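You operate a simulated robot arm through the tools that you are given. There is no shell and no other tool. Be economical: measure what you need, move in short steps, check, and stop when the job is done.

You run a simulated robot arm. Do the job below in one go: nothing can be reset, and whatever is moved stays where it is left.

Task
Set the handle tester's brake slider to the white card's mark and try the handle.
Fine: the card is on the black counter; star knob to LOOSE, slide, knob to TIGHT, then turn the white handle to OPEN and back to SHUT.
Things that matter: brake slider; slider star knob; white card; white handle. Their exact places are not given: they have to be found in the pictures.

Only the result counts: the job must be done as asked and must still hold three seconds after the hand-in. Knocking over, shifting, dropping, spilling or breaking anything else fails it.

Robot
A 7-joint arm with a three-finger gripper on a trunk, on a base that drives. Base frame: it is fixed to the floor where the robot stands at the start and does not move with it; the origin is under the middle of the robot, x ahead of it, y to its left, z up; the surface under the hand at the start is at about z = 0.85. Readings come in m, degrees, newtons and seconds.
With the tool pointing down near the work surface it reaches from about 0.46 to 0.9 m from the robot's upright axis, wherever it stands. Its first joint turns from -166.0 to 166.0 degrees. Places, roughly: brake slider [0.6, -0.1, 1.3]; slider star knob [0.6, 0.1, 1.3]; white handle [0.6, 0.1, 1]. Payload 2.69 kg.
Tool frame: the origin (TCP) lies between the finger pads and is the grasp point; the fingertips stand 0.029 m ahead of it; z points along the fingers, y is the line along which they close. Largest opening 0.12 m; the body of the gripper starts 0.078 m behind the TCP.
Orientation is told as [roll, pitch, yaw] about the base's x, y, z axes, in that order, counted from this pose: with the fingers straight down and closing along the base's y, the tool's x points along the base's -x, its y along +y and its z along -z.

Tools
- The arm moves only by the tool apply_moves. Its argument "motion" is a list of rows, each a list of 7 numbers: the shift along the tool's x, y, z in cm, then the turn, a rotation vector about the tool's x, y, z in degrees, then the gripper command, from -1 (shut) to 1 (fully open), values between in proportion. In form: [[dx, dy, dz, rx, ry, rz, gripper], ...]. A call has 1 to 8 rows; each row is the pose to reach, as a shift and turn from the pose commanded when the call began, along the tool's axes at that moment. A row lasts 0.2 s, in which the tool goes at most 0.05 m and 8.6 degrees; a call with a longer step from one row to the next is refused whole, and so is a gripper value outside its range. Where a pose cannot be reached the arm comes as near as it can. A force on the tool above 40 N (or 10 N above the force at the start of the call, whichever is more), or a blocked arm, ends the call early, and 0.2 s more pass. The fingers move at their own pace and stop on an object; they squeeze with about 26 N. The grip force told is the motor's: it shows also when the fingers shut on nothing. Time passes only in rows, and 0.2 s behind the last, so rows that repeat a pose let the fingers close. It gives the time, the measured TCP pose, the force on the tool (base axes), the opening and the grip force at its end, in the units of the frame above (readings bear some noise), with the torque about the TCP (base axes, N m) and any sound that the robot's microphone picked up, and new pictures: "views" is both (left out), scene, wrist or none.
- Cameras (640 x 400 px; columns grow to the right, rows downward): "scene" is now at [0.1872, 0.1946, 1.552]; the picture's right is [-0.01, -1.00, 0.00], its down [-0.48, 0.01, -0.88] and it looks along [0.88, -0.01, -0.48] (base axes); focal length 220 px, centre (320, 200). "wrist" rides on the gripper at [0.063, 0, -0.104] in the tool frame; the picture's right is [0.00, 1.00, 0.00], its down [-0.83, 0.00, -0.56] and it looks along [-0.56, 0.00, 0.83] (tool axes); focal length 275 px, centre (320, 200).
- raise_lower(by): slides the trunk up (or, below 0, down) by that many m; the arm and the scene camera ride with it, the base frame stays. It gives what a move gives, with no picture.
- drive_base(legs): drives the robot by 1 to 6 legs, each [ahead, left, turn to the left] in m, m and degrees, along the robot's own axes; the way and the turn of a leg run together, so that a leg with both is an arc; at most 1.5 m and 180 degrees a leg. The arm and the cameras ride along, it lands a little off, and it stops where it bumps. It gives what a move gives, and a new picture of the scene camera.
- turn_head(pan, tilt): turns the head with the scene camera to pan (to the left, within 143 degrees either way) and tilt (down, from -29 to 69), counted from straight ahead of the robot. It gives what a move gives, and a new picture of the scene camera.
- probe_pixels(camera, pixels): for up to 12 pixels [column, row] of the newest picture of that camera ("zoom" is the newest enlarged one), the place [x, y, z] in the base frame of the surface seen there, good to about 0.002 m, but the place of the scene camera against the robot may be out by one fixed shift of up to 0.012 m in any direction. No time passes.
- inspect(camera, box): a new picture of the part [left, top, right, bottom] of that camera's present view, enlarged. No time passes.
- hand_in(): hands the job in; it is judged then, once.

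Keep the steps short. Do not move on a guess: measure, check each grasp and each placing, and mend mistakes. In all there are 80 turns and 260 pictures (those below and enlarged ones count). Leave the gripper open and the arm clear of the work at the hand-in unless told otherwise, and finish with a single line.

The tools are called after "Call:" by a JSON object that holds its "method" and its "body". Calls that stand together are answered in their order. apply_moves: Moves the arm, as the interface text tells. Its arguments: {"type":"object","properties":{"motion":{"type":"array","items":{"type":"array","items":{"type":"number"}}},"views":{"type":"string","enum":["both","scene","wrist","none"]}},"required":["motion"]} The other tools are called the same way: raise_lower (by) slides the trunk up or down; drive_base (legs) drives the base; turn_head (pan, tilt) turns the head that bears the scene camera; probe_pixels (camera, pixels) gives the place of the surface under pixels of a picture; inspect (camera, box) takes an enlarged picture of a part of a camera's view; hand_in () hands the job in.

At the start:

```text
time_s: 0.0
tcp_pos: [0.5235, 0.1985, 1.457]
tcp_rot: [0.0, 0.0, 0.0]
ft_force: [-0.3, -0.2, -0.1]
ft_torque: [-0.01, 0.01, 0.05]
grip_width: 0.12
finger_force: 0.1
trunk travel left (down, up): [-0.525, 0.061]
robot x, y, heading: [-0.002, -0.0002, 0.1]
head pan, tilt: [-0.8, 28.7]
```

scene: 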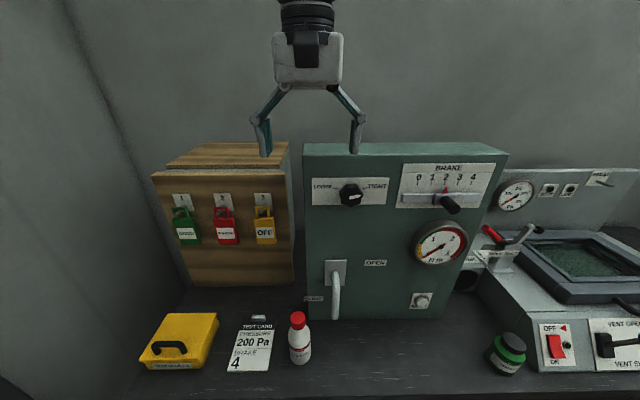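
wrist: 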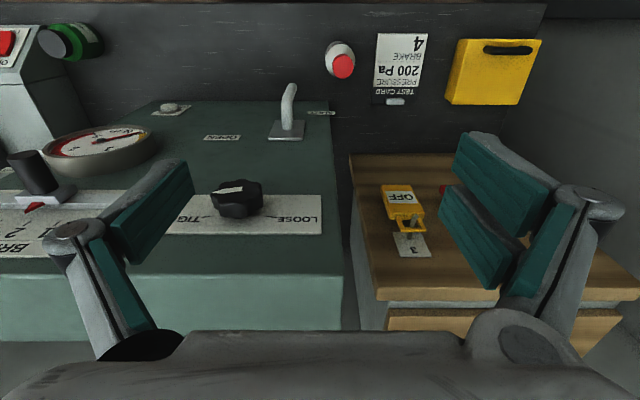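

I see the tester panel (green), with the knob around (351,194), the slider around (447,200), the handle around (336,290) and the card at (250,350). I'll enlarge these and measure.

Call:
{"method": "inspect", "body": {"camera": "scene", "box": [220, 310, 300, 380]}}

Call:
{"method": "inspect", "body": {"camera": "scene", "box": [300, 150, 500, 275]}}

Call:
{"method": "inspect", "body": {"camera": "scene", "box": [290, 240, 450, 340]}}

Call:
{"method": "probe_pixels", "body": {"camera": "scene", "pixels": [[351, 188], [351, 194], [320, 198], [380, 198], [449, 204], [420, 190], [480, 190], [336, 270], [336, 285], [336, 310], [375, 285], [305, 150]]}}

```text
5.71 times, centred on (260, 345) of scene
```

zoom: 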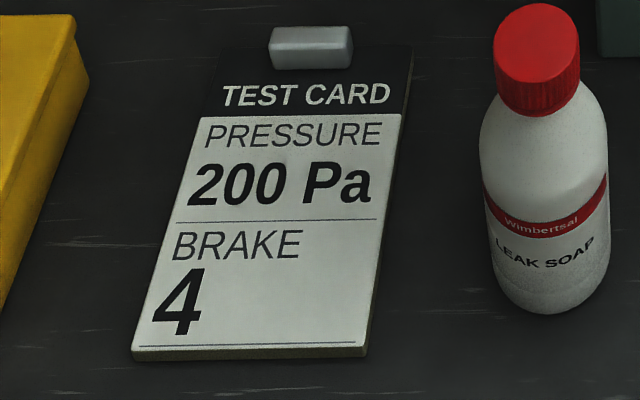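

```text
3.20 times, centred on (400, 212) of scene
```

zoom: 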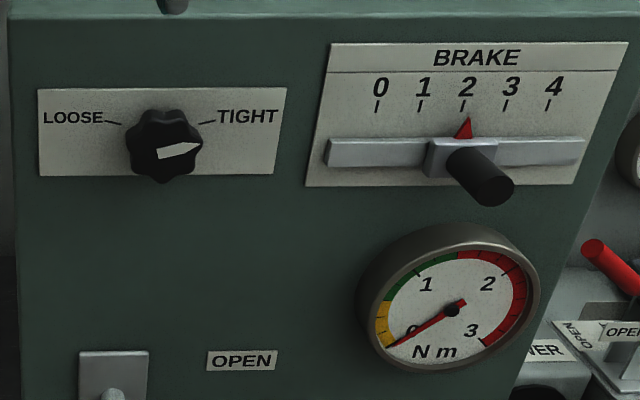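

```text
4.00 times, centred on (370, 290) of scene
```

zoom: 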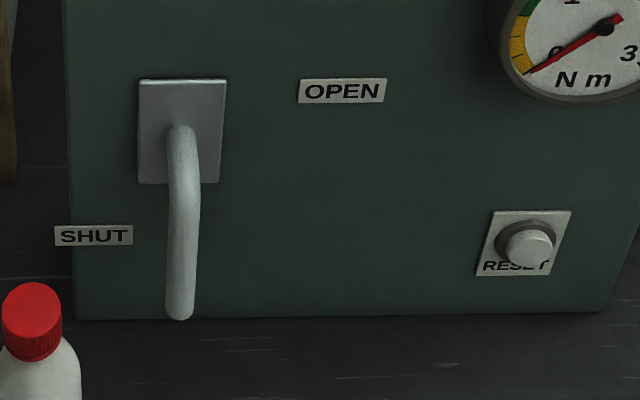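

```text
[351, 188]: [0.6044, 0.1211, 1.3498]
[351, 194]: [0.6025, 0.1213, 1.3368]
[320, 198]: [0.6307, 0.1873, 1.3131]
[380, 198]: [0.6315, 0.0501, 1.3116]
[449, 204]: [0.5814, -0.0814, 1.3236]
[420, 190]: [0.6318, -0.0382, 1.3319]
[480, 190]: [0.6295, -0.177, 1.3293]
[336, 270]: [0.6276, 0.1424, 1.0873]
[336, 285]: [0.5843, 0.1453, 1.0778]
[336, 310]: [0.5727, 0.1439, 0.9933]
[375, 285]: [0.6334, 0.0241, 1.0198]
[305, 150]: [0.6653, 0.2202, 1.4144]
```

Card says BRAKE 4; slider at 2, knob at TIGHT, handle down. I probe the handle details in the zoom, then the slider details in a fresh zoom.

Call:
{"method": "probe_pixels", "body": {"camera": "zoom", "pixels": [[145, 95], [215, 170], [182, 132], [183, 160], [184, 200], [182, 250], [180, 290], [179, 313], [93, 235], [343, 91], [528, 245], [171, 250]]}}

Call:
{"method": "inspect", "body": {"camera": "scene", "box": [390, 155, 500, 224]}}

```text
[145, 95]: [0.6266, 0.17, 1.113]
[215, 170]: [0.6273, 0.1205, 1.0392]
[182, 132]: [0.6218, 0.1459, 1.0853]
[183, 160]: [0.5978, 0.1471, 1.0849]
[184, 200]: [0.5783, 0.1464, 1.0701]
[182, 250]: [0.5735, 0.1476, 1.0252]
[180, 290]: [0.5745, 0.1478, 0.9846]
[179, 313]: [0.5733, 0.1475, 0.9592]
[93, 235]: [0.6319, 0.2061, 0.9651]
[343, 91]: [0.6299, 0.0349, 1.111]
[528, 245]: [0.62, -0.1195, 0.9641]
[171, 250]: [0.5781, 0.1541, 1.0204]
```

```text
5.80 times, centred on (445, 190) of scene
```

zoom: 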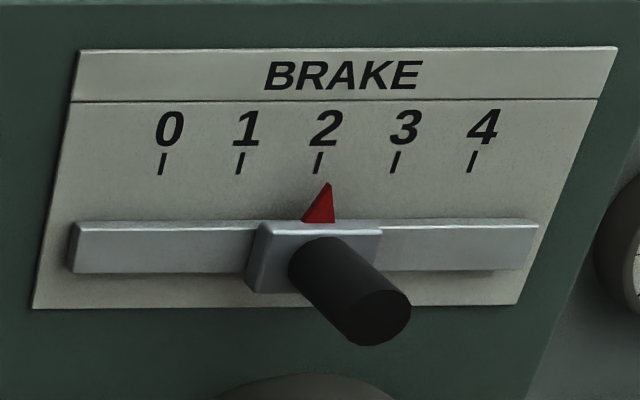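

Now the slider marks, lever and carriage.

Call:
{"method": "probe_pixels", "body": {"camera": "zoom", "pixels": [[162, 163], [240, 162], [318, 162], [395, 162], [473, 162], [328, 187], [319, 218], [320, 245], [340, 275], [360, 285], [385, 318], [270, 255]]}}

Call:
{"method": "inspect", "body": {"camera": "scene", "box": [305, 165, 395, 221]}}

```text
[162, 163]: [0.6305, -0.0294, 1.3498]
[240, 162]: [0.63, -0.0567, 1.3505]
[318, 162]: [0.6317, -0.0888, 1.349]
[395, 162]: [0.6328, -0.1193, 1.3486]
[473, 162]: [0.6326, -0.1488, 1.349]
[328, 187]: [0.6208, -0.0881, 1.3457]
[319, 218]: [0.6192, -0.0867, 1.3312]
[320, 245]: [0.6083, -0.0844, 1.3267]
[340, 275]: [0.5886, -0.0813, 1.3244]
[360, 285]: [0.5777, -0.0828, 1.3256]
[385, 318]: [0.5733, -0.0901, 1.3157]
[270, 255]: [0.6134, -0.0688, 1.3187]
```

```text
7.11 times, centred on (350, 193) of scene
```

zoom: 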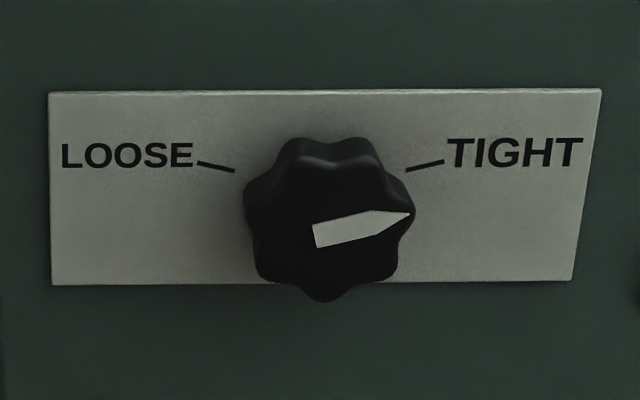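

Call:
{"method": "probe_pixels", "body": {"camera": "zoom", "pixels": [[325, 235], [400, 216], [345, 240], [250, 200], [325, 295], [408, 210], [330, 150], [260, 270], [390, 270], [235, 170], [410, 168], [325, 215]]}}

Call:
{"method": "apply_moves", "body": {"motion": [[3, 0, 0, 0, -8, 0, -0.2], [6, 0, 0, 0, -16, 0, -0.2], [9, 0, 0, 0, -24, 0, -0.2], [12, 0, 0, 0, -32, 0, -0.2], [14, 0, 0, 0, -40, 0, -0.2], [16, 0, 0, 0, -48, 0, -0.2], [17, 0, 0, 0, -56, 0, -0.2], [18, 0, 0, 0, -64, 0, -0.2]], "views": "scene"}}

```text
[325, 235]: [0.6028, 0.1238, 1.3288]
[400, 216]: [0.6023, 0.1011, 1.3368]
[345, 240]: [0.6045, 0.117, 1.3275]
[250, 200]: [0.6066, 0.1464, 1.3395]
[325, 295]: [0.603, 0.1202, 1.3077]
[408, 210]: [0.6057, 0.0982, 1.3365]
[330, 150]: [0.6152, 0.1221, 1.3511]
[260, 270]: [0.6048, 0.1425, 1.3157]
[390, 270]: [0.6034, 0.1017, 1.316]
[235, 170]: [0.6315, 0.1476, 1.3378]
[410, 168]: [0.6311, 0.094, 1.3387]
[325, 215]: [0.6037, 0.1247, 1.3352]
```

```text
time_s: 1.6
tcp_pos: [0.3883, 0.1525, 1.4818]
tcp_rot: [13.3, -52.9, -17.7]
ft_force: [0.1, 0.4, -2.3]
ft_torque: [0.0, -0.13, -0.01]
grip_width: 0.0479
finger_force: 0.1
trunk travel left (down, up): [-0.525, 0.061]
robot x, y, heading: [0.002, 0.0009, -0.1]
head pan, tilt: [-0.8, 28.7]
stopped in row 8: the arm was blocked; the commanded pose is now the measured one
```

scene: 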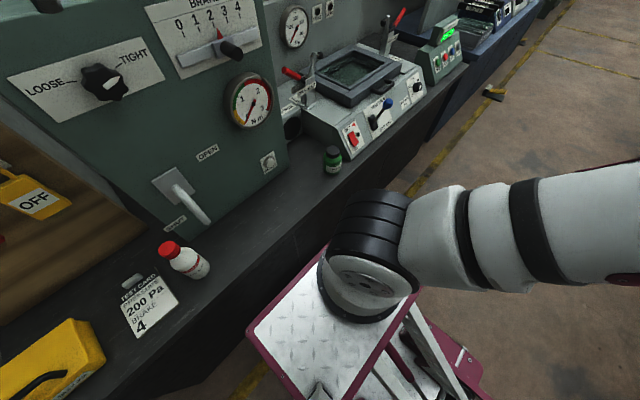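

The arm was blocked, and the camera view has rolled (the arm may have pressed the head). I move the hand forward away from the body, keeping it clear of the panel.

Call:
{"method": "apply_moves", "body": {"motion": [[-1.5, 0, 2, 0, 0, 0, -0.2], [-3, 0, 4, 0, 0, 0, -0.2]], "views": "both"}}

```text
time_s: 2.2
tcp_pos: [0.4359, 0.145, 1.4837]
tcp_rot: [13.3, -53.3, -17.6]
ft_force: [-0.5, -1.5, -0.2]
ft_torque: [0.0, -0.01, 0.03]
grip_width: 0.0481
finger_force: 0.1
trunk travel left (down, up): [-0.525, 0.061]
robot x, y, heading: [0.001, 0.0008, 0.1]
head pan, tilt: [-0.8, 28.7]
```

scene: 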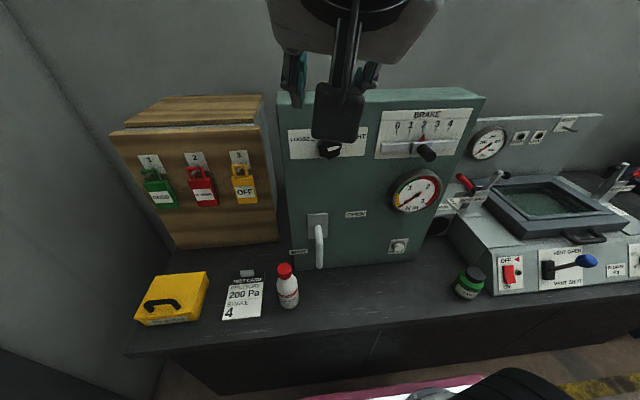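
wrist: 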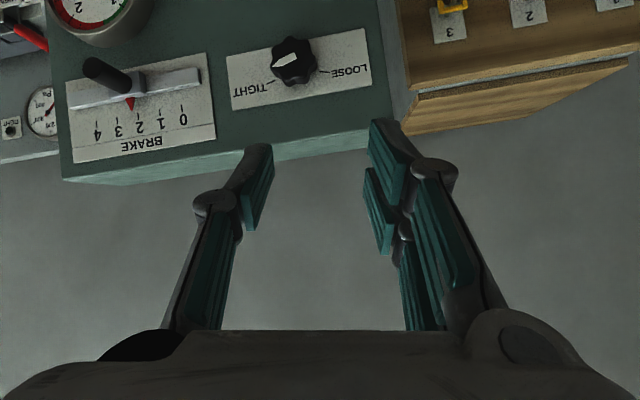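

The hand is free again and the head seems to be recovering. Before backing up I look behind with the head.

Call:
{"method": "turn_head", "body": {"pan": 140, "tilt": 35}}

Call:
{"method": "turn_head", "body": {"pan": -140, "tilt": 35}}

Call:
{"method": "turn_head", "body": {"pan": 0, "tilt": 28}}

```text
time_s: 4.5
tcp_pos: [0.4311, 0.1504, 1.4766]
tcp_rot: [11.3, -53.3, -15.2]
ft_force: [-0.2, -0.7, -0.1]
ft_torque: [-0.03, -0.02, 0.0]
grip_width: 0.0478
finger_force: 0.0
trunk travel left (down, up): [-0.525, 0.061]
robot x, y, heading: [0.004, -0.0002, -0.1]
head pan, tilt: [140.0, 35.0]
```

scene: 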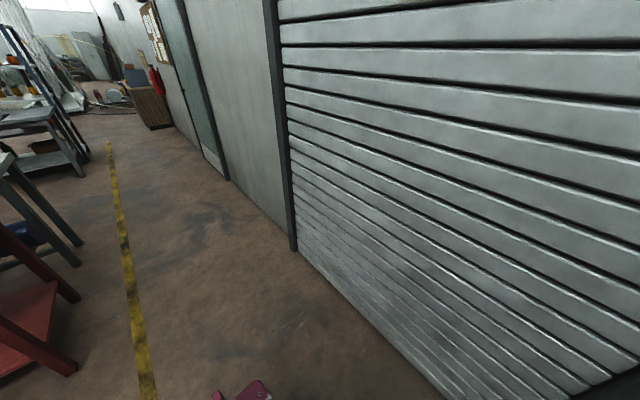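

```text
time_s: 8.3
tcp_pos: [0.4339, 0.1451, 1.4779]
tcp_rot: [12.2, -53.2, -16.6]
ft_force: [1.0, -0.3, -0.2]
ft_torque: [0.02, -0.01, -0.02]
grip_width: 0.0479
finger_force: 0.1
trunk travel left (down, up): [-0.525, 0.061]
robot x, y, heading: [-0.0009, -0.0035, -0.0]
head pan, tilt: [-140.0, 35.0]
```

scene: 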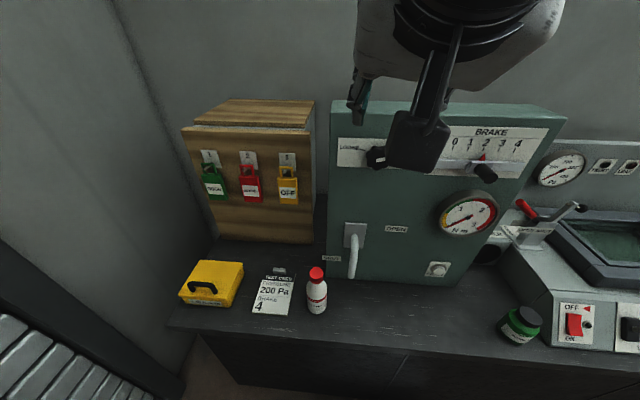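

```text
time_s: 10.6
tcp_pos: [0.4334, 0.1465, 1.483]
tcp_rot: [12.8, -53.4, -17.1]
ft_force: [0.2, 0.8, 0.3]
ft_torque: [0.0, 0.0, 0.01]
grip_width: 0.048
finger_force: 0.0
trunk travel left (down, up): [-0.525, 0.061]
robot x, y, heading: [-0.0001, 0.0005, -0.1]
head pan, tilt: [0.0, 28.0]
```

scene: 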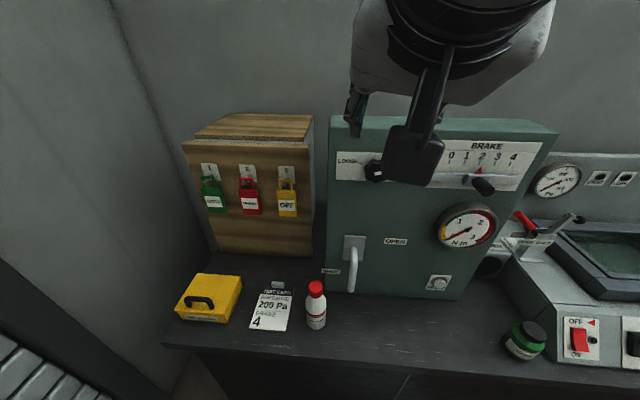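

Behind is clear floor for well over a metre. I back up 0.25 m so that the arm can work stretched forward.

Call:
{"method": "drive_base", "body": {"legs": [[-0.25, 0, 0]]}}

```text
time_s: 12.4
tcp_pos: [0.1807, 0.1465, 1.482]
tcp_rot: [12.8, -53.3, -17.0]
ft_force: [0.1, 0.3, -0.2]
ft_torque: [-0.01, 0.06, -0.04]
grip_width: 0.048
finger_force: 0.1
trunk travel left (down, up): [-0.525, 0.061]
robot x, y, heading: [-0.2529, -0.0003, 0.1]
head pan, tilt: [0.0, 28.0]
```

scene: 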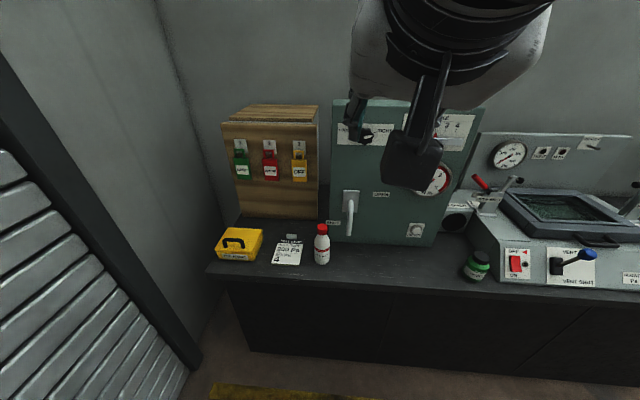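

Base backed up. Now I reach forward while levelling the tool to point at the panel, ending about 15 cm short of the knob.

Call:
{"method": "apply_moves", "body": {"motion": [[-0.5, -0.16, 3.83, 0, 0, 0, -0.2], [-1, -0.32, 7.66, 0, 0, 0, -0.2], [-1.5, -0.5, 11.5, -0.7, -5.9, -1.6, -0.2], [-2, -0.65, 15.3, -1.4, -11.8, -3.1, -0.2], [-2.4, -0.8, 19.1, -2.05, -17.7, -4.7, -0.2], [-2.9, -1, 23, -2.7, -23.6, -6.3, -0.2], [-3.4, -1.15, 26.8, -3.4, -29.5, -7.8, -0.2], [-3.9, -1.3, 30.6, -4.1, -35.5, -9.4, -0.2]]}}

```text
time_s: 13.8
tcp_pos: [0.3293, 0.2428, 1.3542]
tcp_rot: [31.9, -68.4, -15.1]
ft_force: [0.8, 0.4, -0.6]
ft_torque: [0.0, 0.02, -0.03]
grip_width: 0.0479
finger_force: 0.0
trunk travel left (down, up): [-0.525, 0.061]
robot x, y, heading: [-0.2536, 0.002, -0.0]
head pan, tilt: [0.0, 28.0]
stopped in row 6: the arm was blocked; the commanded pose is now the measured one
```

scene: 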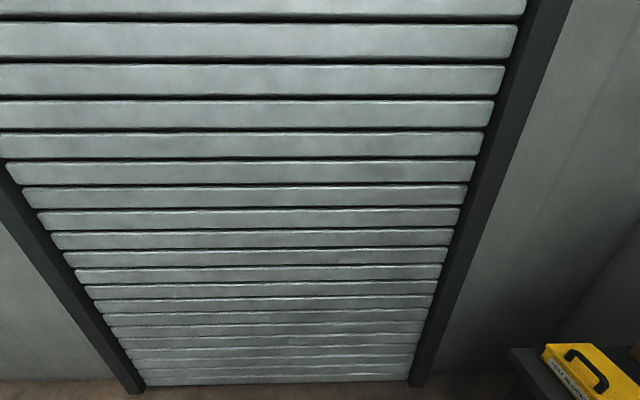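
wrist: 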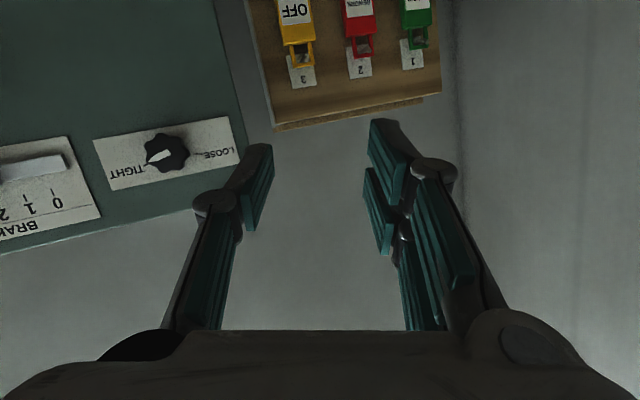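

Blocked again, and the head was pushed aside: the arm is meeting the head. I look toward the arm to understand where its links are.

Call:
{"method": "turn_head", "body": {"pan": -40, "tilt": 30}}

```text
time_s: 14.9
tcp_pos: [0.3289, 0.2438, 1.3532]
tcp_rot: [31.8, -68.4, -15.0]
ft_force: [1.1, -0.4, -0.6]
ft_torque: [-0.01, -0.01, -0.04]
grip_width: 0.0481
finger_force: 0.0
trunk travel left (down, up): [-0.525, 0.061]
robot x, y, heading: [-0.2509, 0.0003, -0.2]
head pan, tilt: [-40.0, 30.0]
```

scene: 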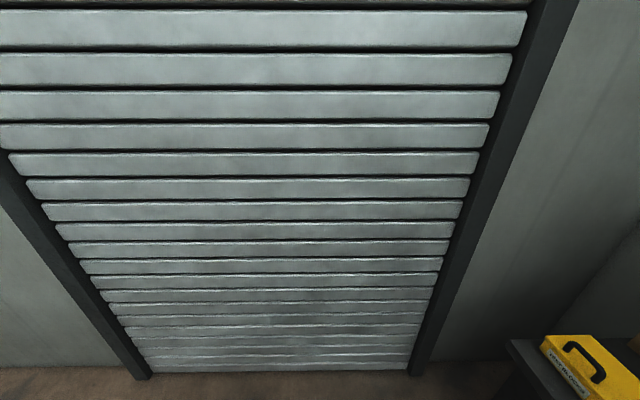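

The head can't pan right, so an arm link is leaning on it. I move the hand 20 cm to the right (and slightly forward) to free it.

Call:
{"method": "apply_moves", "body": {"motion": [[-0.7, -4, -0.3, 0, 0, 0, -0.2], [-1.5, -8, -0.6, 0, 0, 0, -0.2], [-2.2, -12, -1, 0, 0, 0, -0.2], [-3, -16, -1.3, 0, 0, 0, -0.2], [-3.7, -20.2, -1.6, 0, 0, 0, -0.2]]}}

Call:
{"method": "turn_head", "body": {"pan": -30, "tilt": 20}}

```text
time_s: 16.1
tcp_pos: [0.3807, 0.05, 1.3583]
tcp_rot: [30.8, -68.9, -13.6]
ft_force: [-0.7, 0.2, -0.3]
ft_torque: [-0.01, 0.0, -0.06]
grip_width: 0.0482
finger_force: 0.0
trunk travel left (down, up): [-0.525, 0.061]
robot x, y, heading: [-0.2528, -0.0008, 0.1]
head pan, tilt: [-40.0, 30.0]
```

scene: 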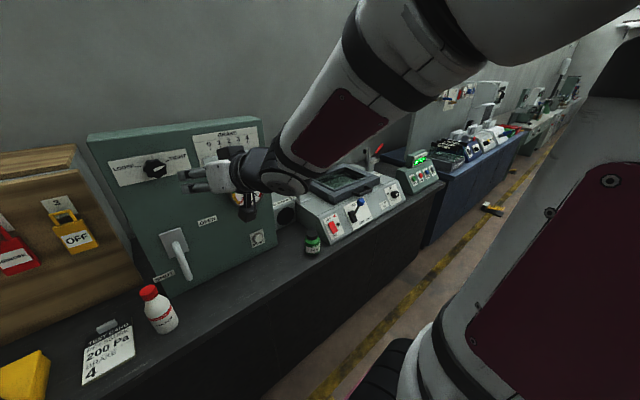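
wrist: 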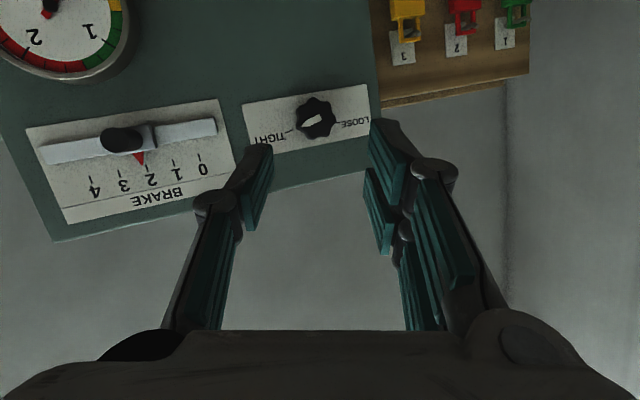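

```text
time_s: 16.8
tcp_pos: [0.3786, 0.0488, 1.3576]
tcp_rot: [31.0, -68.8, -13.9]
ft_force: [0.2, -0.3, -0.4]
ft_torque: [-0.02, 0.0, 0.01]
grip_width: 0.0479
finger_force: 0.1
trunk travel left (down, up): [-0.525, 0.061]
robot x, y, heading: [-0.2516, -0.0008, 0.2]
head pan, tilt: [-30.0, 20.0]
```

scene: 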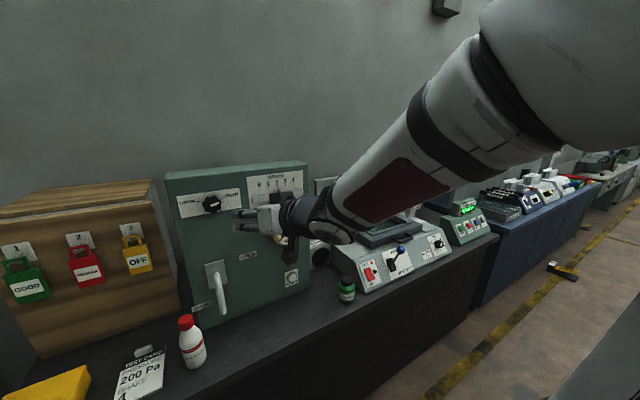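

Now free: the elbow is right of the head, so the targets should lie ahead-right of the robot. I drive 0.15 m left.

Call:
{"method": "drive_base", "body": {"legs": [[0, 0.15, 0]]}}

```text
time_s: 18.1
tcp_pos: [0.3797, 0.1997, 1.3585]
tcp_rot: [31.0, -68.9, -13.8]
ft_force: [0.5, 1.1, -0.2]
ft_torque: [0.01, 0.0, -0.01]
grip_width: 0.0478
finger_force: 0.1
trunk travel left (down, up): [-0.525, 0.061]
robot x, y, heading: [-0.2544, 0.1504, 0.1]
head pan, tilt: [-30.0, 20.0]
```

scene: 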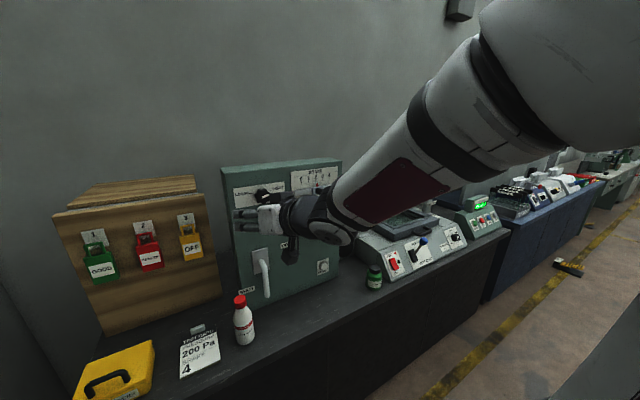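

Now level the tool toward the panel and move in front of the knob, 15 cm short.

Call:
{"method": "apply_moves", "body": {"motion": [[-0.2, -2.4, 1.15, 4.25, -4.9, -2, 0.2], [-0.45, -4.9, 2.3, 8.5, -9.8, -4, 0.2], [-0.7, -7.3, 3.45, 12.75, -14.7, -6, 0.2], [-0.9, -9.75, 4.6, 17, -19.6, -8.05, 0.2], [-0.9, -9.75, 4.6, 17, -19.6, -8.05, 0.2]]}}

```text
time_s: 19.4
tcp_pos: [0.4489, 0.1192, 1.3348]
tcp_rot: [-77.7, -90.0, 77.6]
ft_force: [0.7, 0.2, 0.6]
ft_torque: [0.02, -0.03, -0.01]
grip_width: 0.0723
finger_force: 0.1
trunk travel left (down, up): [-0.525, 0.061]
robot x, y, heading: [-0.2531, 0.1511, -0.1]
head pan, tilt: [-30.0, 20.0]
```

scene: 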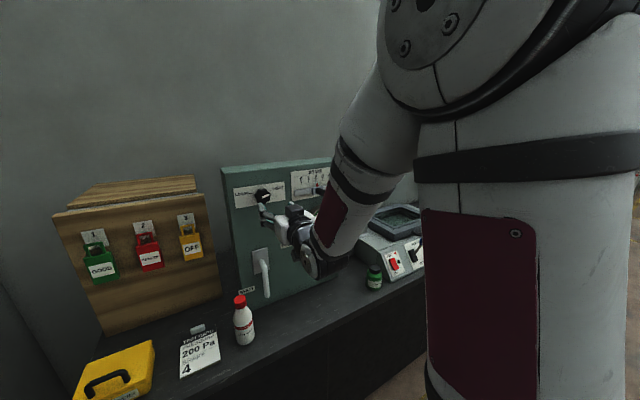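
wrist: 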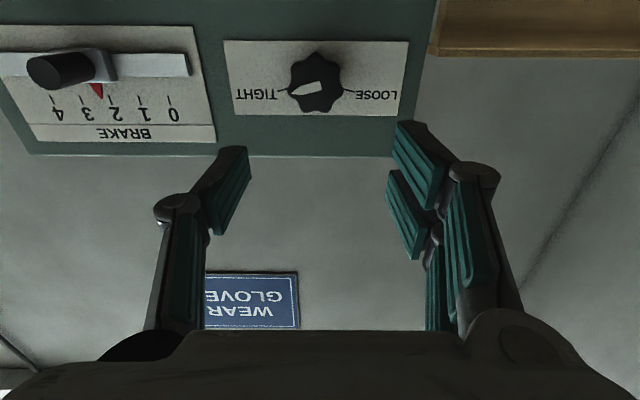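

Pose is right. I probe the knob, slider pin and marks with the wrist camera (no fixed shift there).

Call:
{"method": "inspect", "body": {"camera": "wrist", "box": [270, 40, 370, 130]}}

Call:
{"method": "probe_pixels", "body": {"camera": "wrist", "pixels": [[315, 82], [291, 82], [343, 82], [315, 53], [315, 110], [97, 90], [115, 101], [56, 101], [174, 101], [45, 72], [70, 70], [300, 90]]}}

```text
4.44 times, centred on (320, 85) of wrist
```

zoom: 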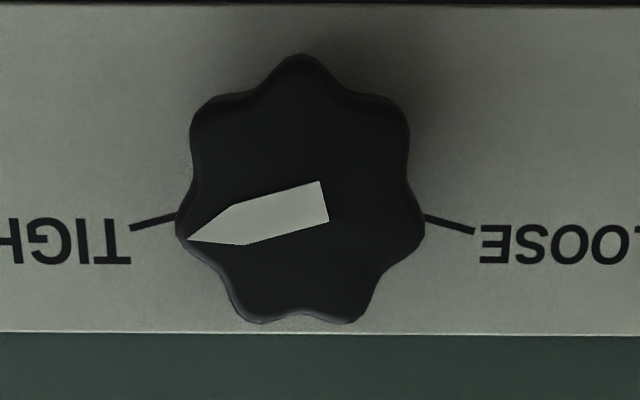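

```text
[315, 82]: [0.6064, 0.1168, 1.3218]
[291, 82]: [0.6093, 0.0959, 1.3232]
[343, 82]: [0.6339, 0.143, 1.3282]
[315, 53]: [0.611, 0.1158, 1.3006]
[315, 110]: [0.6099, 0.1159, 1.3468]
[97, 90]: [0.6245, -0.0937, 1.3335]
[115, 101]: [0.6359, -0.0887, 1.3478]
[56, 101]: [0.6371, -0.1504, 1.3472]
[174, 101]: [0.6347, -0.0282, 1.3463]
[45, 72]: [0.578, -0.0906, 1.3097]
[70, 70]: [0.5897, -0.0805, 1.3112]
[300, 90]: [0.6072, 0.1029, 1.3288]
```

The knob has 7 lobes, centred near (0.606, 0.117, 1.3235), with the pointer ~16° above horizontal at TIGHT. I pre-roll the hand +61° (finger axis lobe-to-valley), so that one grasp can cover the ~150° turn to LOOSE.

Call:
{"method": "apply_moves", "body": {"motion": [[0.2, 0, 0, 0, 0, 7.6, 0.5], [0.4, -0.1, 0, 0, 0, 15.2, 0.5], [0.6, -0.1, 0, 0, 0, 22.9, 0.5], [0.8, -0.2, 0, 0, 0, 30.5, 0.5], [1.1, -0.2, 0, 0, 0, 38.1, 0.5], [1.1, -0.2, 0, 0, 0, 45.8, 0.5], [1.1, -0.2, 0, 0, 0, 53.4, 0.5], [1.1, -0.2, 0, 0, 0, 61, 0.5]]}}

```text
time_s: 21.1
tcp_pos: [0.4502, 0.1197, 1.3233]
tcp_rot: [90.0, -28.9, -90.1]
ft_force: [0.7, -0.2, -0.7]
ft_torque: [-0.05, 0.02, 0.02]
grip_width: 0.0899
finger_force: 0.1
trunk travel left (down, up): [-0.525, 0.061]
robot x, y, heading: [-0.2567, 0.1488, 0.0]
head pan, tilt: [-30.0, 20.0]
```

scene: 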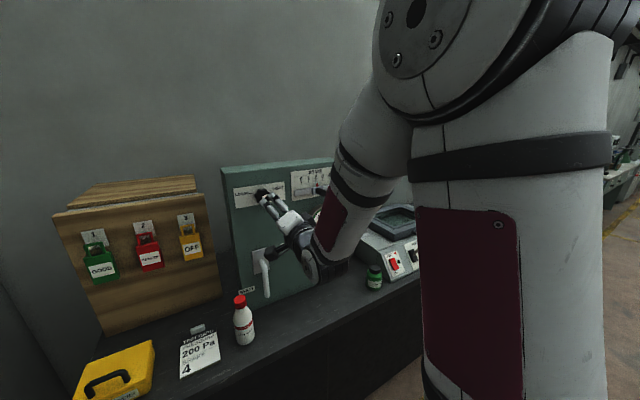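
wrist: 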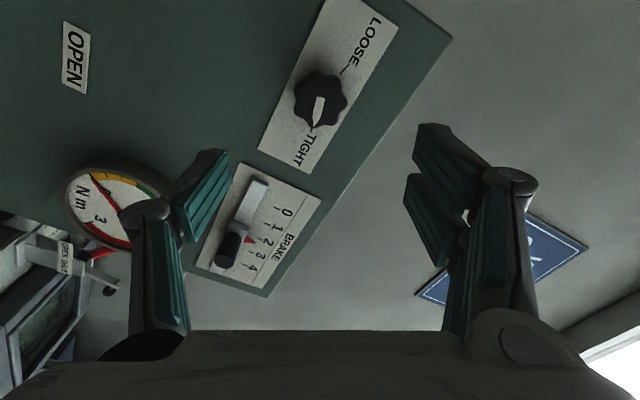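

Knob sits on the tool axis (column ~320, row ~99 vs expected 98). I move in 14.5 cm with fingers open.

Call:
{"method": "apply_moves", "body": {"motion": [[0, 0, 4, 0, 0, 0, 0.5], [0, 0, 8, 0, 0, 0, 0.5], [-0.1, 0, 11.5, 0, 0, 0, 0.5], [-0.1, 0, 14.5, 0, 0, 0, 0.5]]}}

```text
time_s: 22.1
tcp_pos: [0.5947, 0.119, 1.3244]
tcp_rot: [90.0, -29.0, -90.0]
ft_force: [0.1, 0.0, -0.4]
ft_torque: [0.0, 0.02, -0.01]
grip_width: 0.09
finger_force: 0.0
trunk travel left (down, up): [-0.525, 0.061]
robot x, y, heading: [-0.2521, 0.1501, 0.2]
head pan, tilt: [-30.0, 20.0]
```

scene: 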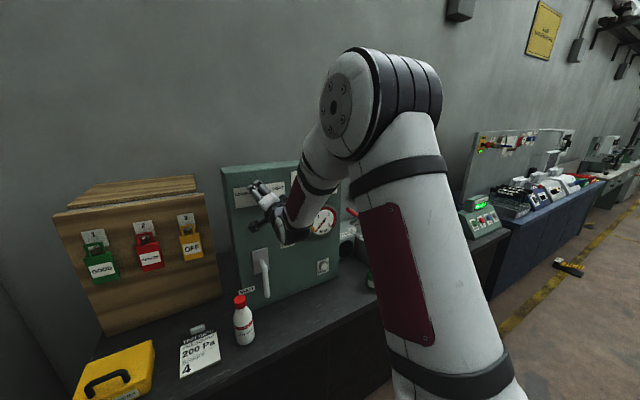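
wrist: 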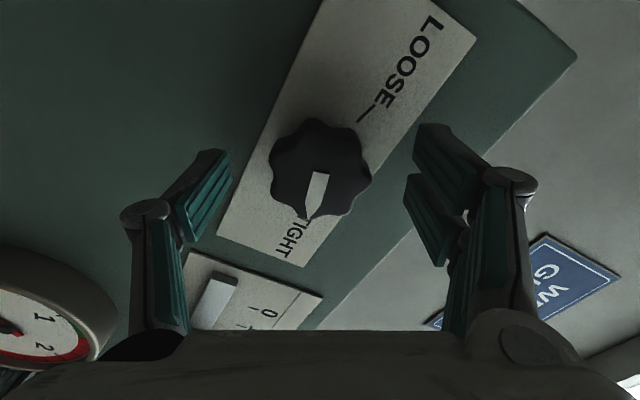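

Knob centred between the fingers. Close.

Call:
{"method": "apply_moves", "body": {"motion": [[0, 0, 0, 0, 0, 0, -0.1], [0, 0, 0, 0, 0, 0, -0.5], [0, 0, 0, 0, 0, 0, -1]], "views": "wrist"}}

```text
time_s: 22.9
tcp_pos: [0.5956, 0.1178, 1.3245]
tcp_rot: [90.0, -28.9, -90.0]
ft_force: [0.7, -1.0, -2.3]
ft_torque: [0.02, 0.02, -0.11]
grip_width: 0.0501
finger_force: 44.7
trunk travel left (down, up): [-0.525, 0.061]
robot x, y, heading: [-0.2534, 0.1467, 0.2]
head pan, tilt: [-30.0, 20.0]
```

wrist: 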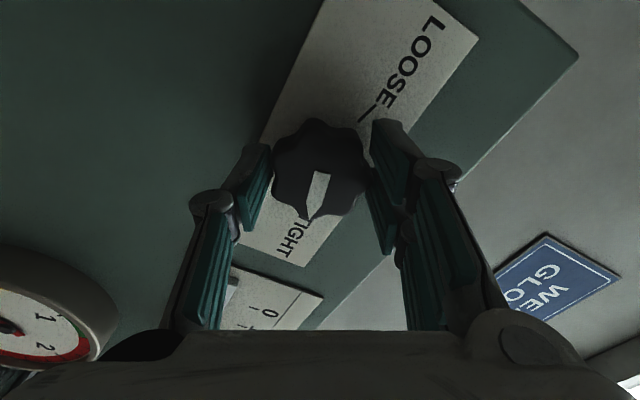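

Gripped at 0.050 m with low side force. Now turn counter-clockwise as seen from the front (negative about tool z), 60° first, watching torque.

Call:
{"method": "apply_moves", "body": {"motion": [[0, 0, 0, 0, 0, -7.5, -1], [0, 0, 0, 0, 0, -15, -1], [0, 0, 0, 0, 0, -22.5, -1], [0, 0, 0, 0, 0, -30, -1], [0, 0, 0, 0, 0, -37.5, -1], [0, 0, 0, 0, 0, -45, -1], [0, 0, 0, 0, 0, -52.5, -1], [0, 0, 0, 0, 0, -60, -1]]}}

```text
time_s: 24.8
tcp_pos: [0.5959, 0.1158, 1.323]
tcp_rot: [76.5, -89.0, -76.7]
ft_force: [18.8, -12.9, -11.5]
ft_torque: [0.06, 0.24, -0.11]
grip_width: 0.05
finger_force: 45.0
trunk travel left (down, up): [-0.525, 0.061]
robot x, y, heading: [-0.2516, 0.1501, 0.2]
head pan, tilt: [-30.0, 20.0]
```

scene: 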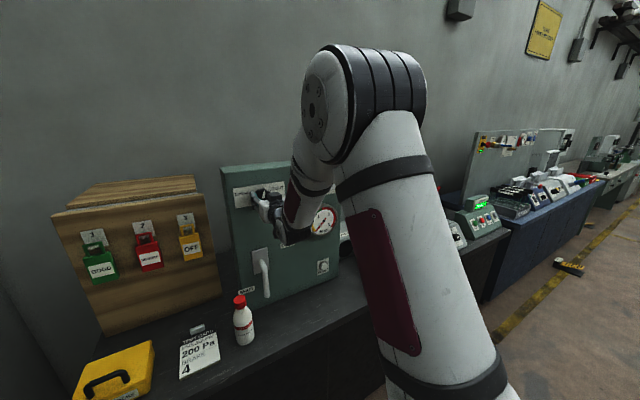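
wrist: 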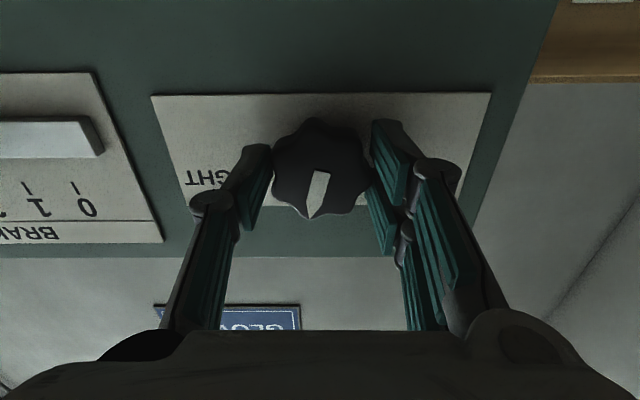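

It turns; some side force builds, so I shift slightly to relieve it and turn another 60°.

Call:
{"method": "apply_moves", "body": {"motion": [[0.1, -0.15, 0.1, 0, 0, -7.5, -1], [0.1, -0.15, 0.1, 0, 0, -15, -1], [0.1, -0.15, 0.1, 0, 0, -22.5, -1], [0.1, -0.15, 0.1, 0, 0, -30, -1], [0.1, -0.15, 0.1, 0, 0, -37.5, -1], [0.1, -0.15, 0.1, 0, 0, -45, -1], [0.1, -0.15, 0.1, 0, 0, -52.5, -1], [0.1, -0.15, 0.1, 0, 0, -60, -1]]}}

```text
time_s: 26.6
tcp_pos: [0.5946, 0.1135, 1.3241]
tcp_rot: [-90.1, -31.0, 89.9]
ft_force: [13.7, -23.9, 8.0]
ft_torque: [0.07, -0.02, -0.24]
grip_width: 0.0498
finger_force: 45.4
trunk travel left (down, up): [-0.525, 0.061]
robot x, y, heading: [-0.2534, 0.1482, -0.0]
head pan, tilt: [-30.0, 20.0]
```

scene: 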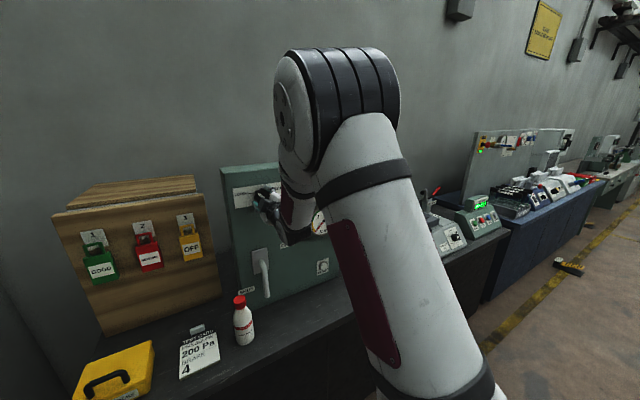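
wrist: 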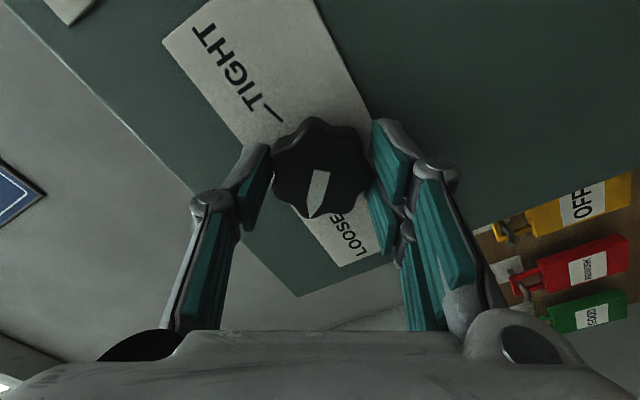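

Nearly there; ~30° remains. I relieve the side force and finish the turn.

Call:
{"method": "apply_moves", "body": {"motion": [[0.12, -0.19, 0.1, 0, 0, 0, -1], [0.12, -0.19, 0.1, 0, 0, -7.5, -1], [0.12, -0.19, 0.1, 0, 0, -15, -1], [0.12, -0.19, 0.1, 0, 0, -22, -1], [0.12, -0.19, 0.1, 0, 0, -29, -1], [0.12, -0.19, 0.1, 0, 0, -29, -1]], "views": "wrist"}}

```text
time_s: 27.9
tcp_pos: [0.596, 0.1127, 1.3265]
tcp_rot: [-90.1, -1.9, 89.8]
ft_force: [-2.4, -19.9, 14.0]
ft_torque: [0.56, -0.35, 0.07]
grip_width: 0.05
finger_force: 44.7
trunk travel left (down, up): [-0.525, 0.061]
robot x, y, heading: [-0.2501, 0.1494, 0.0]
head pan, tilt: [-30.0, 20.0]
```

wrist: 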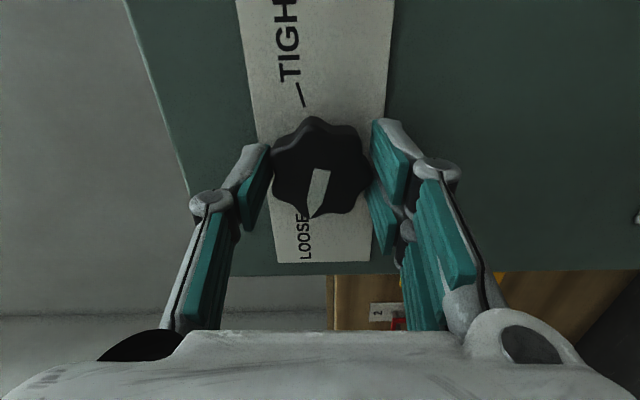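

Torque rose to 0.56, likely at the stop. I open the fingers and back off straight to check the pointer.

Call:
{"method": "apply_moves", "body": {"motion": [[0, 0, 0, 0, 0, 0, 0.3], [0, 0, 0, 0, 0, 0, 0.5], [0, 0, -3, 0, 0, 0, 0.5], [0, 0, -6.5, 0, 0, 0, 0.5], [0, 0, -10, 0, 0, 0, 0.5]], "views": "wrist"}}

Call:
{"method": "inspect", "body": {"camera": "wrist", "box": [220, 0, 420, 200]}}

```text
time_s: 29.1
tcp_pos: [0.4972, 0.1146, 1.3233]
tcp_rot: [-90.0, -1.9, 89.9]
ft_force: [0.2, 1.0, 0.4]
ft_torque: [-0.02, -0.01, -0.02]
grip_width: 0.0899
finger_force: 0.1
trunk travel left (down, up): [-0.525, 0.061]
robot x, y, heading: [-0.2536, 0.154, -0.0]
head pan, tilt: [-30.0, 20.0]
```

wrist: 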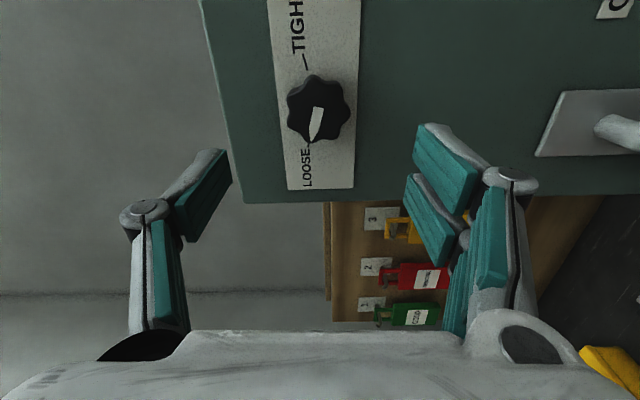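

```text
2.00 times, centred on (320, 100) of wrist
```

zoom: 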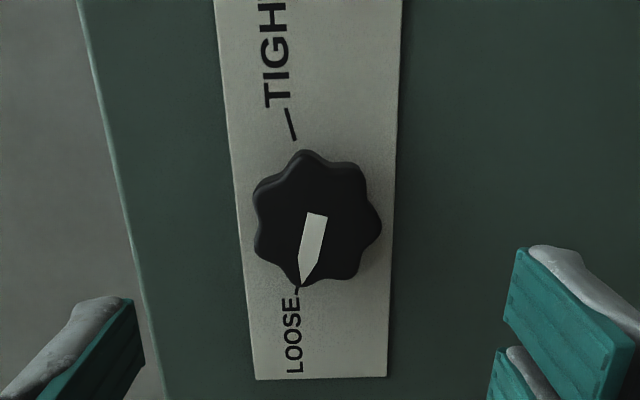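

Pointer sits on the LOOSE tick. Now I roll the hand back and move right in front of the slider pin.

Call:
{"method": "apply_moves", "body": {"motion": [[2.5, 0, 0, 0, 0, 8.4, 0.2], [5, 0, 0, 0, 0, 16.8, 0.2], [7.5, 0, 0, 0, 0, 25.2, 0.2], [10, 0.1, 0, 0, 0, 33.6, 0.0], [12.5, 0.2, 0, 0, 0, 42, 0.0], [15, 0.3, 0, 0, 0, 50.4, 0.0], [17.5, 0.4, 0, 0, 0, 58.8, 0.0], [20.3, 0.4, -2, 0, 0, 67.2, 0.0]], "views": "none"}}

Call:
{"method": "apply_moves", "body": {"motion": [[0, 0, 0, 0, 0, 7, 0.0], [0, 0, 0, 0, 0, 14, 0.0], [0, 0, 0, 0, 0, 21, 0.0], [0, 0, 0, 0, 0, 21, 0.0]], "views": "wrist"}}

Call:
{"method": "inspect", "body": {"camera": "wrist", "box": [240, 20, 400, 150]}}

```text
time_s: 30.9
tcp_pos: [0.4777, -0.0873, 1.314]
tcp_rot: [-89.8, -69.3, 89.8]
ft_force: [0.6, 0.8, -0.6]
ft_torque: [0.0, -0.01, -0.04]
grip_width: 0.0599
finger_force: 0.0
trunk travel left (down, up): [-0.525, 0.061]
robot x, y, heading: [-0.2514, 0.1477, 0.4]
head pan, tilt: [-30.0, 20.0]
```

```text
time_s: 31.9
tcp_pos: [0.4764, -0.0885, 1.3136]
tcp_rot: [84.4, -89.7, -84.5]
ft_force: [0.1, 0.0, 0.3]
ft_torque: [0.02, -0.05, 0.04]
grip_width: 0.0597
finger_force: 0.0
trunk travel left (down, up): [-0.525, 0.061]
robot x, y, heading: [-0.2512, 0.1511, 0.1]
head pan, tilt: [-30.0, 20.0]
```

wrist: 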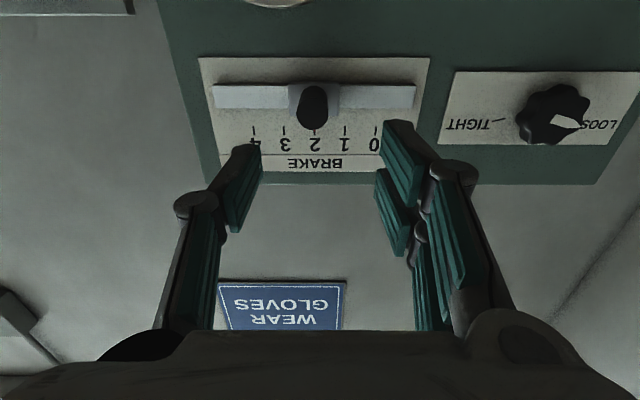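

```text
3.08 times, centred on (320, 85) of wrist
```

zoom: 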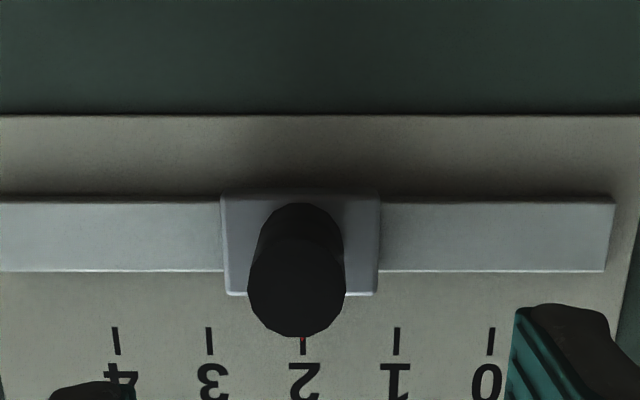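

Call:
{"method": "probe_pixels", "body": {"camera": "zoom", "pixels": [[296, 293], [255, 293], [338, 293], [296, 330], [300, 345], [302, 347], [115, 340], [303, 210], [232, 280], [372, 280], [208, 340]]}}

```text
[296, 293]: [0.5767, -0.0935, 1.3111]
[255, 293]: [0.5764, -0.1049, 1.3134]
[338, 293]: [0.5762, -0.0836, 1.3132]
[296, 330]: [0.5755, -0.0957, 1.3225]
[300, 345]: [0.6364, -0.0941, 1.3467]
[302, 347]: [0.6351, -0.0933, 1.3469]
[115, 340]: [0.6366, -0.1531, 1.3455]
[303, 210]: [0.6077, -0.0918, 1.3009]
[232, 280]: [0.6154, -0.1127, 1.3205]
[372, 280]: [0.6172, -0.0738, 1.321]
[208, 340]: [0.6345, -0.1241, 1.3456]
```

Pin centre is (0.576, -0.094, 1.312), 22 mm thick. I shift 0.6 cm right, go in 10.2 cm, then close.

Call:
{"method": "apply_moves", "body": {"motion": [[0.1, -0.57, 3, 0, 0, 0, 0.0], [0.1, -0.57, 6.5, 0, 0, 0, 0.0], [0.1, -0.57, 10.2, 0, 0, 0, 0.0], [0.1, -0.57, 10.2, 0, 0, 0, -0.6], [0.1, -0.57, 10.2, 0, 0, 0, -1], [0.1, -0.57, 10.2, 0, 0, 0, -1]], "views": "wrist"}}

```text
time_s: 33.4
tcp_pos: [0.5773, -0.0946, 1.3134]
tcp_rot: [76.7, -89.9, -76.8]
ft_force: [1.2, -0.3, -0.8]
ft_torque: [-0.11, 0.21, -0.07]
grip_width: 0.0233
finger_force: 45.2
trunk travel left (down, up): [-0.525, 0.061]
robot x, y, heading: [-0.2532, 0.1476, -0.0]
head pan, tilt: [-30.0, 20.0]
```

wrist: 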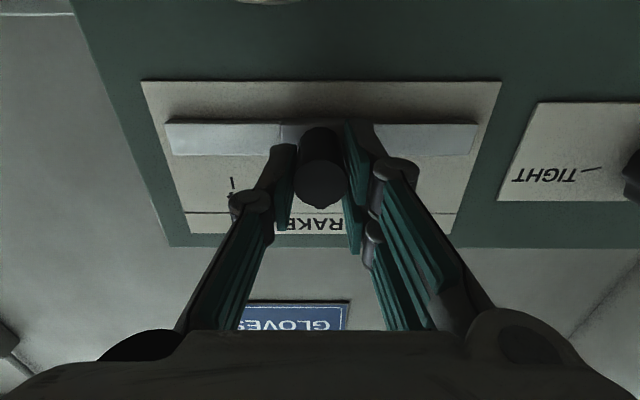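

Gripped (23 mm). Slide 6.0 cm to the right (toward 4).

Call:
{"method": "apply_moves", "body": {"motion": [[0, -1, 0, 0, 0, 0, -1], [0, -2, 0, 0, 0, 0, -1], [0, -3, 0, 0, 0, 0, -1], [0, -4, 0, 0, 0, 0, -1], [0, -5, 0, 0, 0, 0, -1], [0, -6, 0, 0, 0, 0, -1], [0, -6, 0, 0, 0, 0, -1]], "views": "wrist"}}

```text
time_s: 35.0
tcp_pos: [0.5775, -0.1549, 1.313]
tcp_rot: [117.0, -89.8, -116.9]
ft_force: [3.6, 1.4, 8.2]
ft_torque: [-0.14, -0.34, 0.11]
grip_width: 0.0235
finger_force: 45.0
trunk travel left (down, up): [-0.525, 0.061]
robot x, y, heading: [-0.2535, 0.1491, 0.2]
head pan, tilt: [-30.0, 20.0]
```

wrist: 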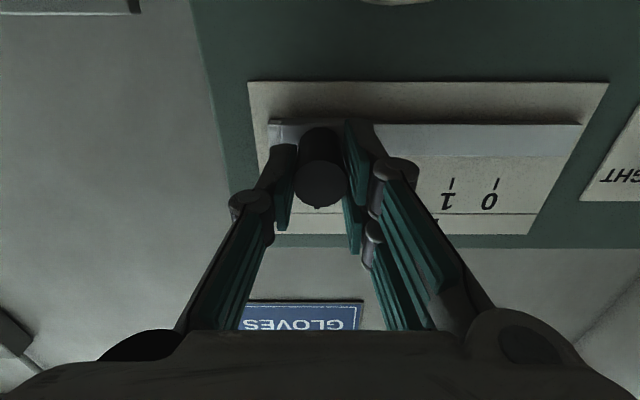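

It moved. Release, back off and check the pointer.

Call:
{"method": "apply_moves", "body": {"motion": [[0, 0, 0, 0, 0, 0, -0.3], [0, 0, 0, 0, 0, 0, 0.0], [0, 0, -3, 0, 0, 0, 0.0], [0, 0, -6.5, 0, 0, 0, 0.0], [0, 0, -10, 0, 0, 0, 0.0]], "views": "wrist"}}

Call:
{"method": "inspect", "body": {"camera": "wrist", "box": [270, 80, 370, 160]}}

Call:
{"method": "turn_head", "body": {"pan": -20, "tilt": 30}}

```text
time_s: 36.1
tcp_pos: [0.4771, -0.1524, 1.3114]
tcp_rot: [80.0, -89.8, -80.0]
ft_force: [0.8, -0.3, -0.5]
ft_torque: [0.0, -0.05, -0.02]
grip_width: 0.06
finger_force: 0.1
trunk travel left (down, up): [-0.525, 0.061]
robot x, y, heading: [-0.2544, 0.1489, 0.3]
head pan, tilt: [-30.0, 20.0]
```

wrist: 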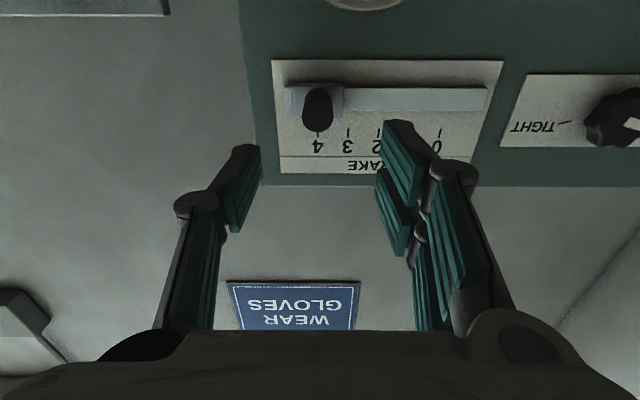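

```text
5.00 times, centred on (320, 120) of wrist
```

zoom: 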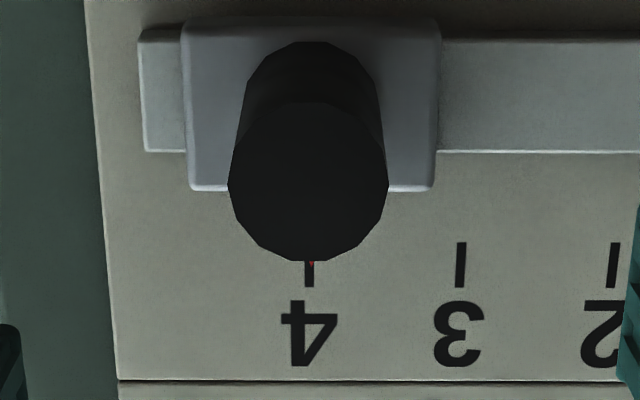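

```text
time_s: 36.9
tcp_pos: [0.4775, -0.1531, 1.3122]
tcp_rot: [79.0, -89.8, -79.0]
ft_force: [-0.2, 0.4, 0.0]
ft_torque: [0.01, 0.01, -0.05]
grip_width: 0.0598
finger_force: 0.0
trunk travel left (down, up): [-0.525, 0.061]
robot x, y, heading: [-0.2544, 0.148, 0.0]
head pan, tilt: [-20.0, 30.0]
```

scene: 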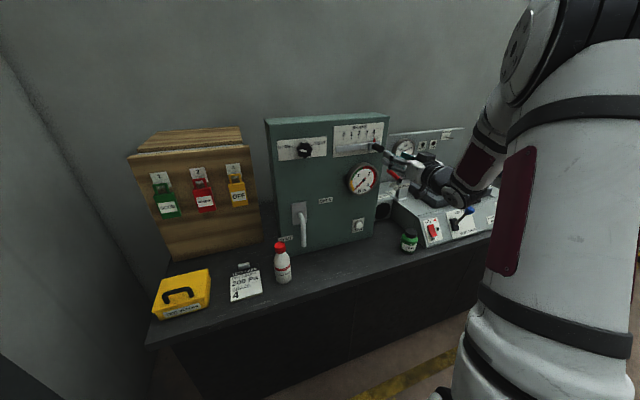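

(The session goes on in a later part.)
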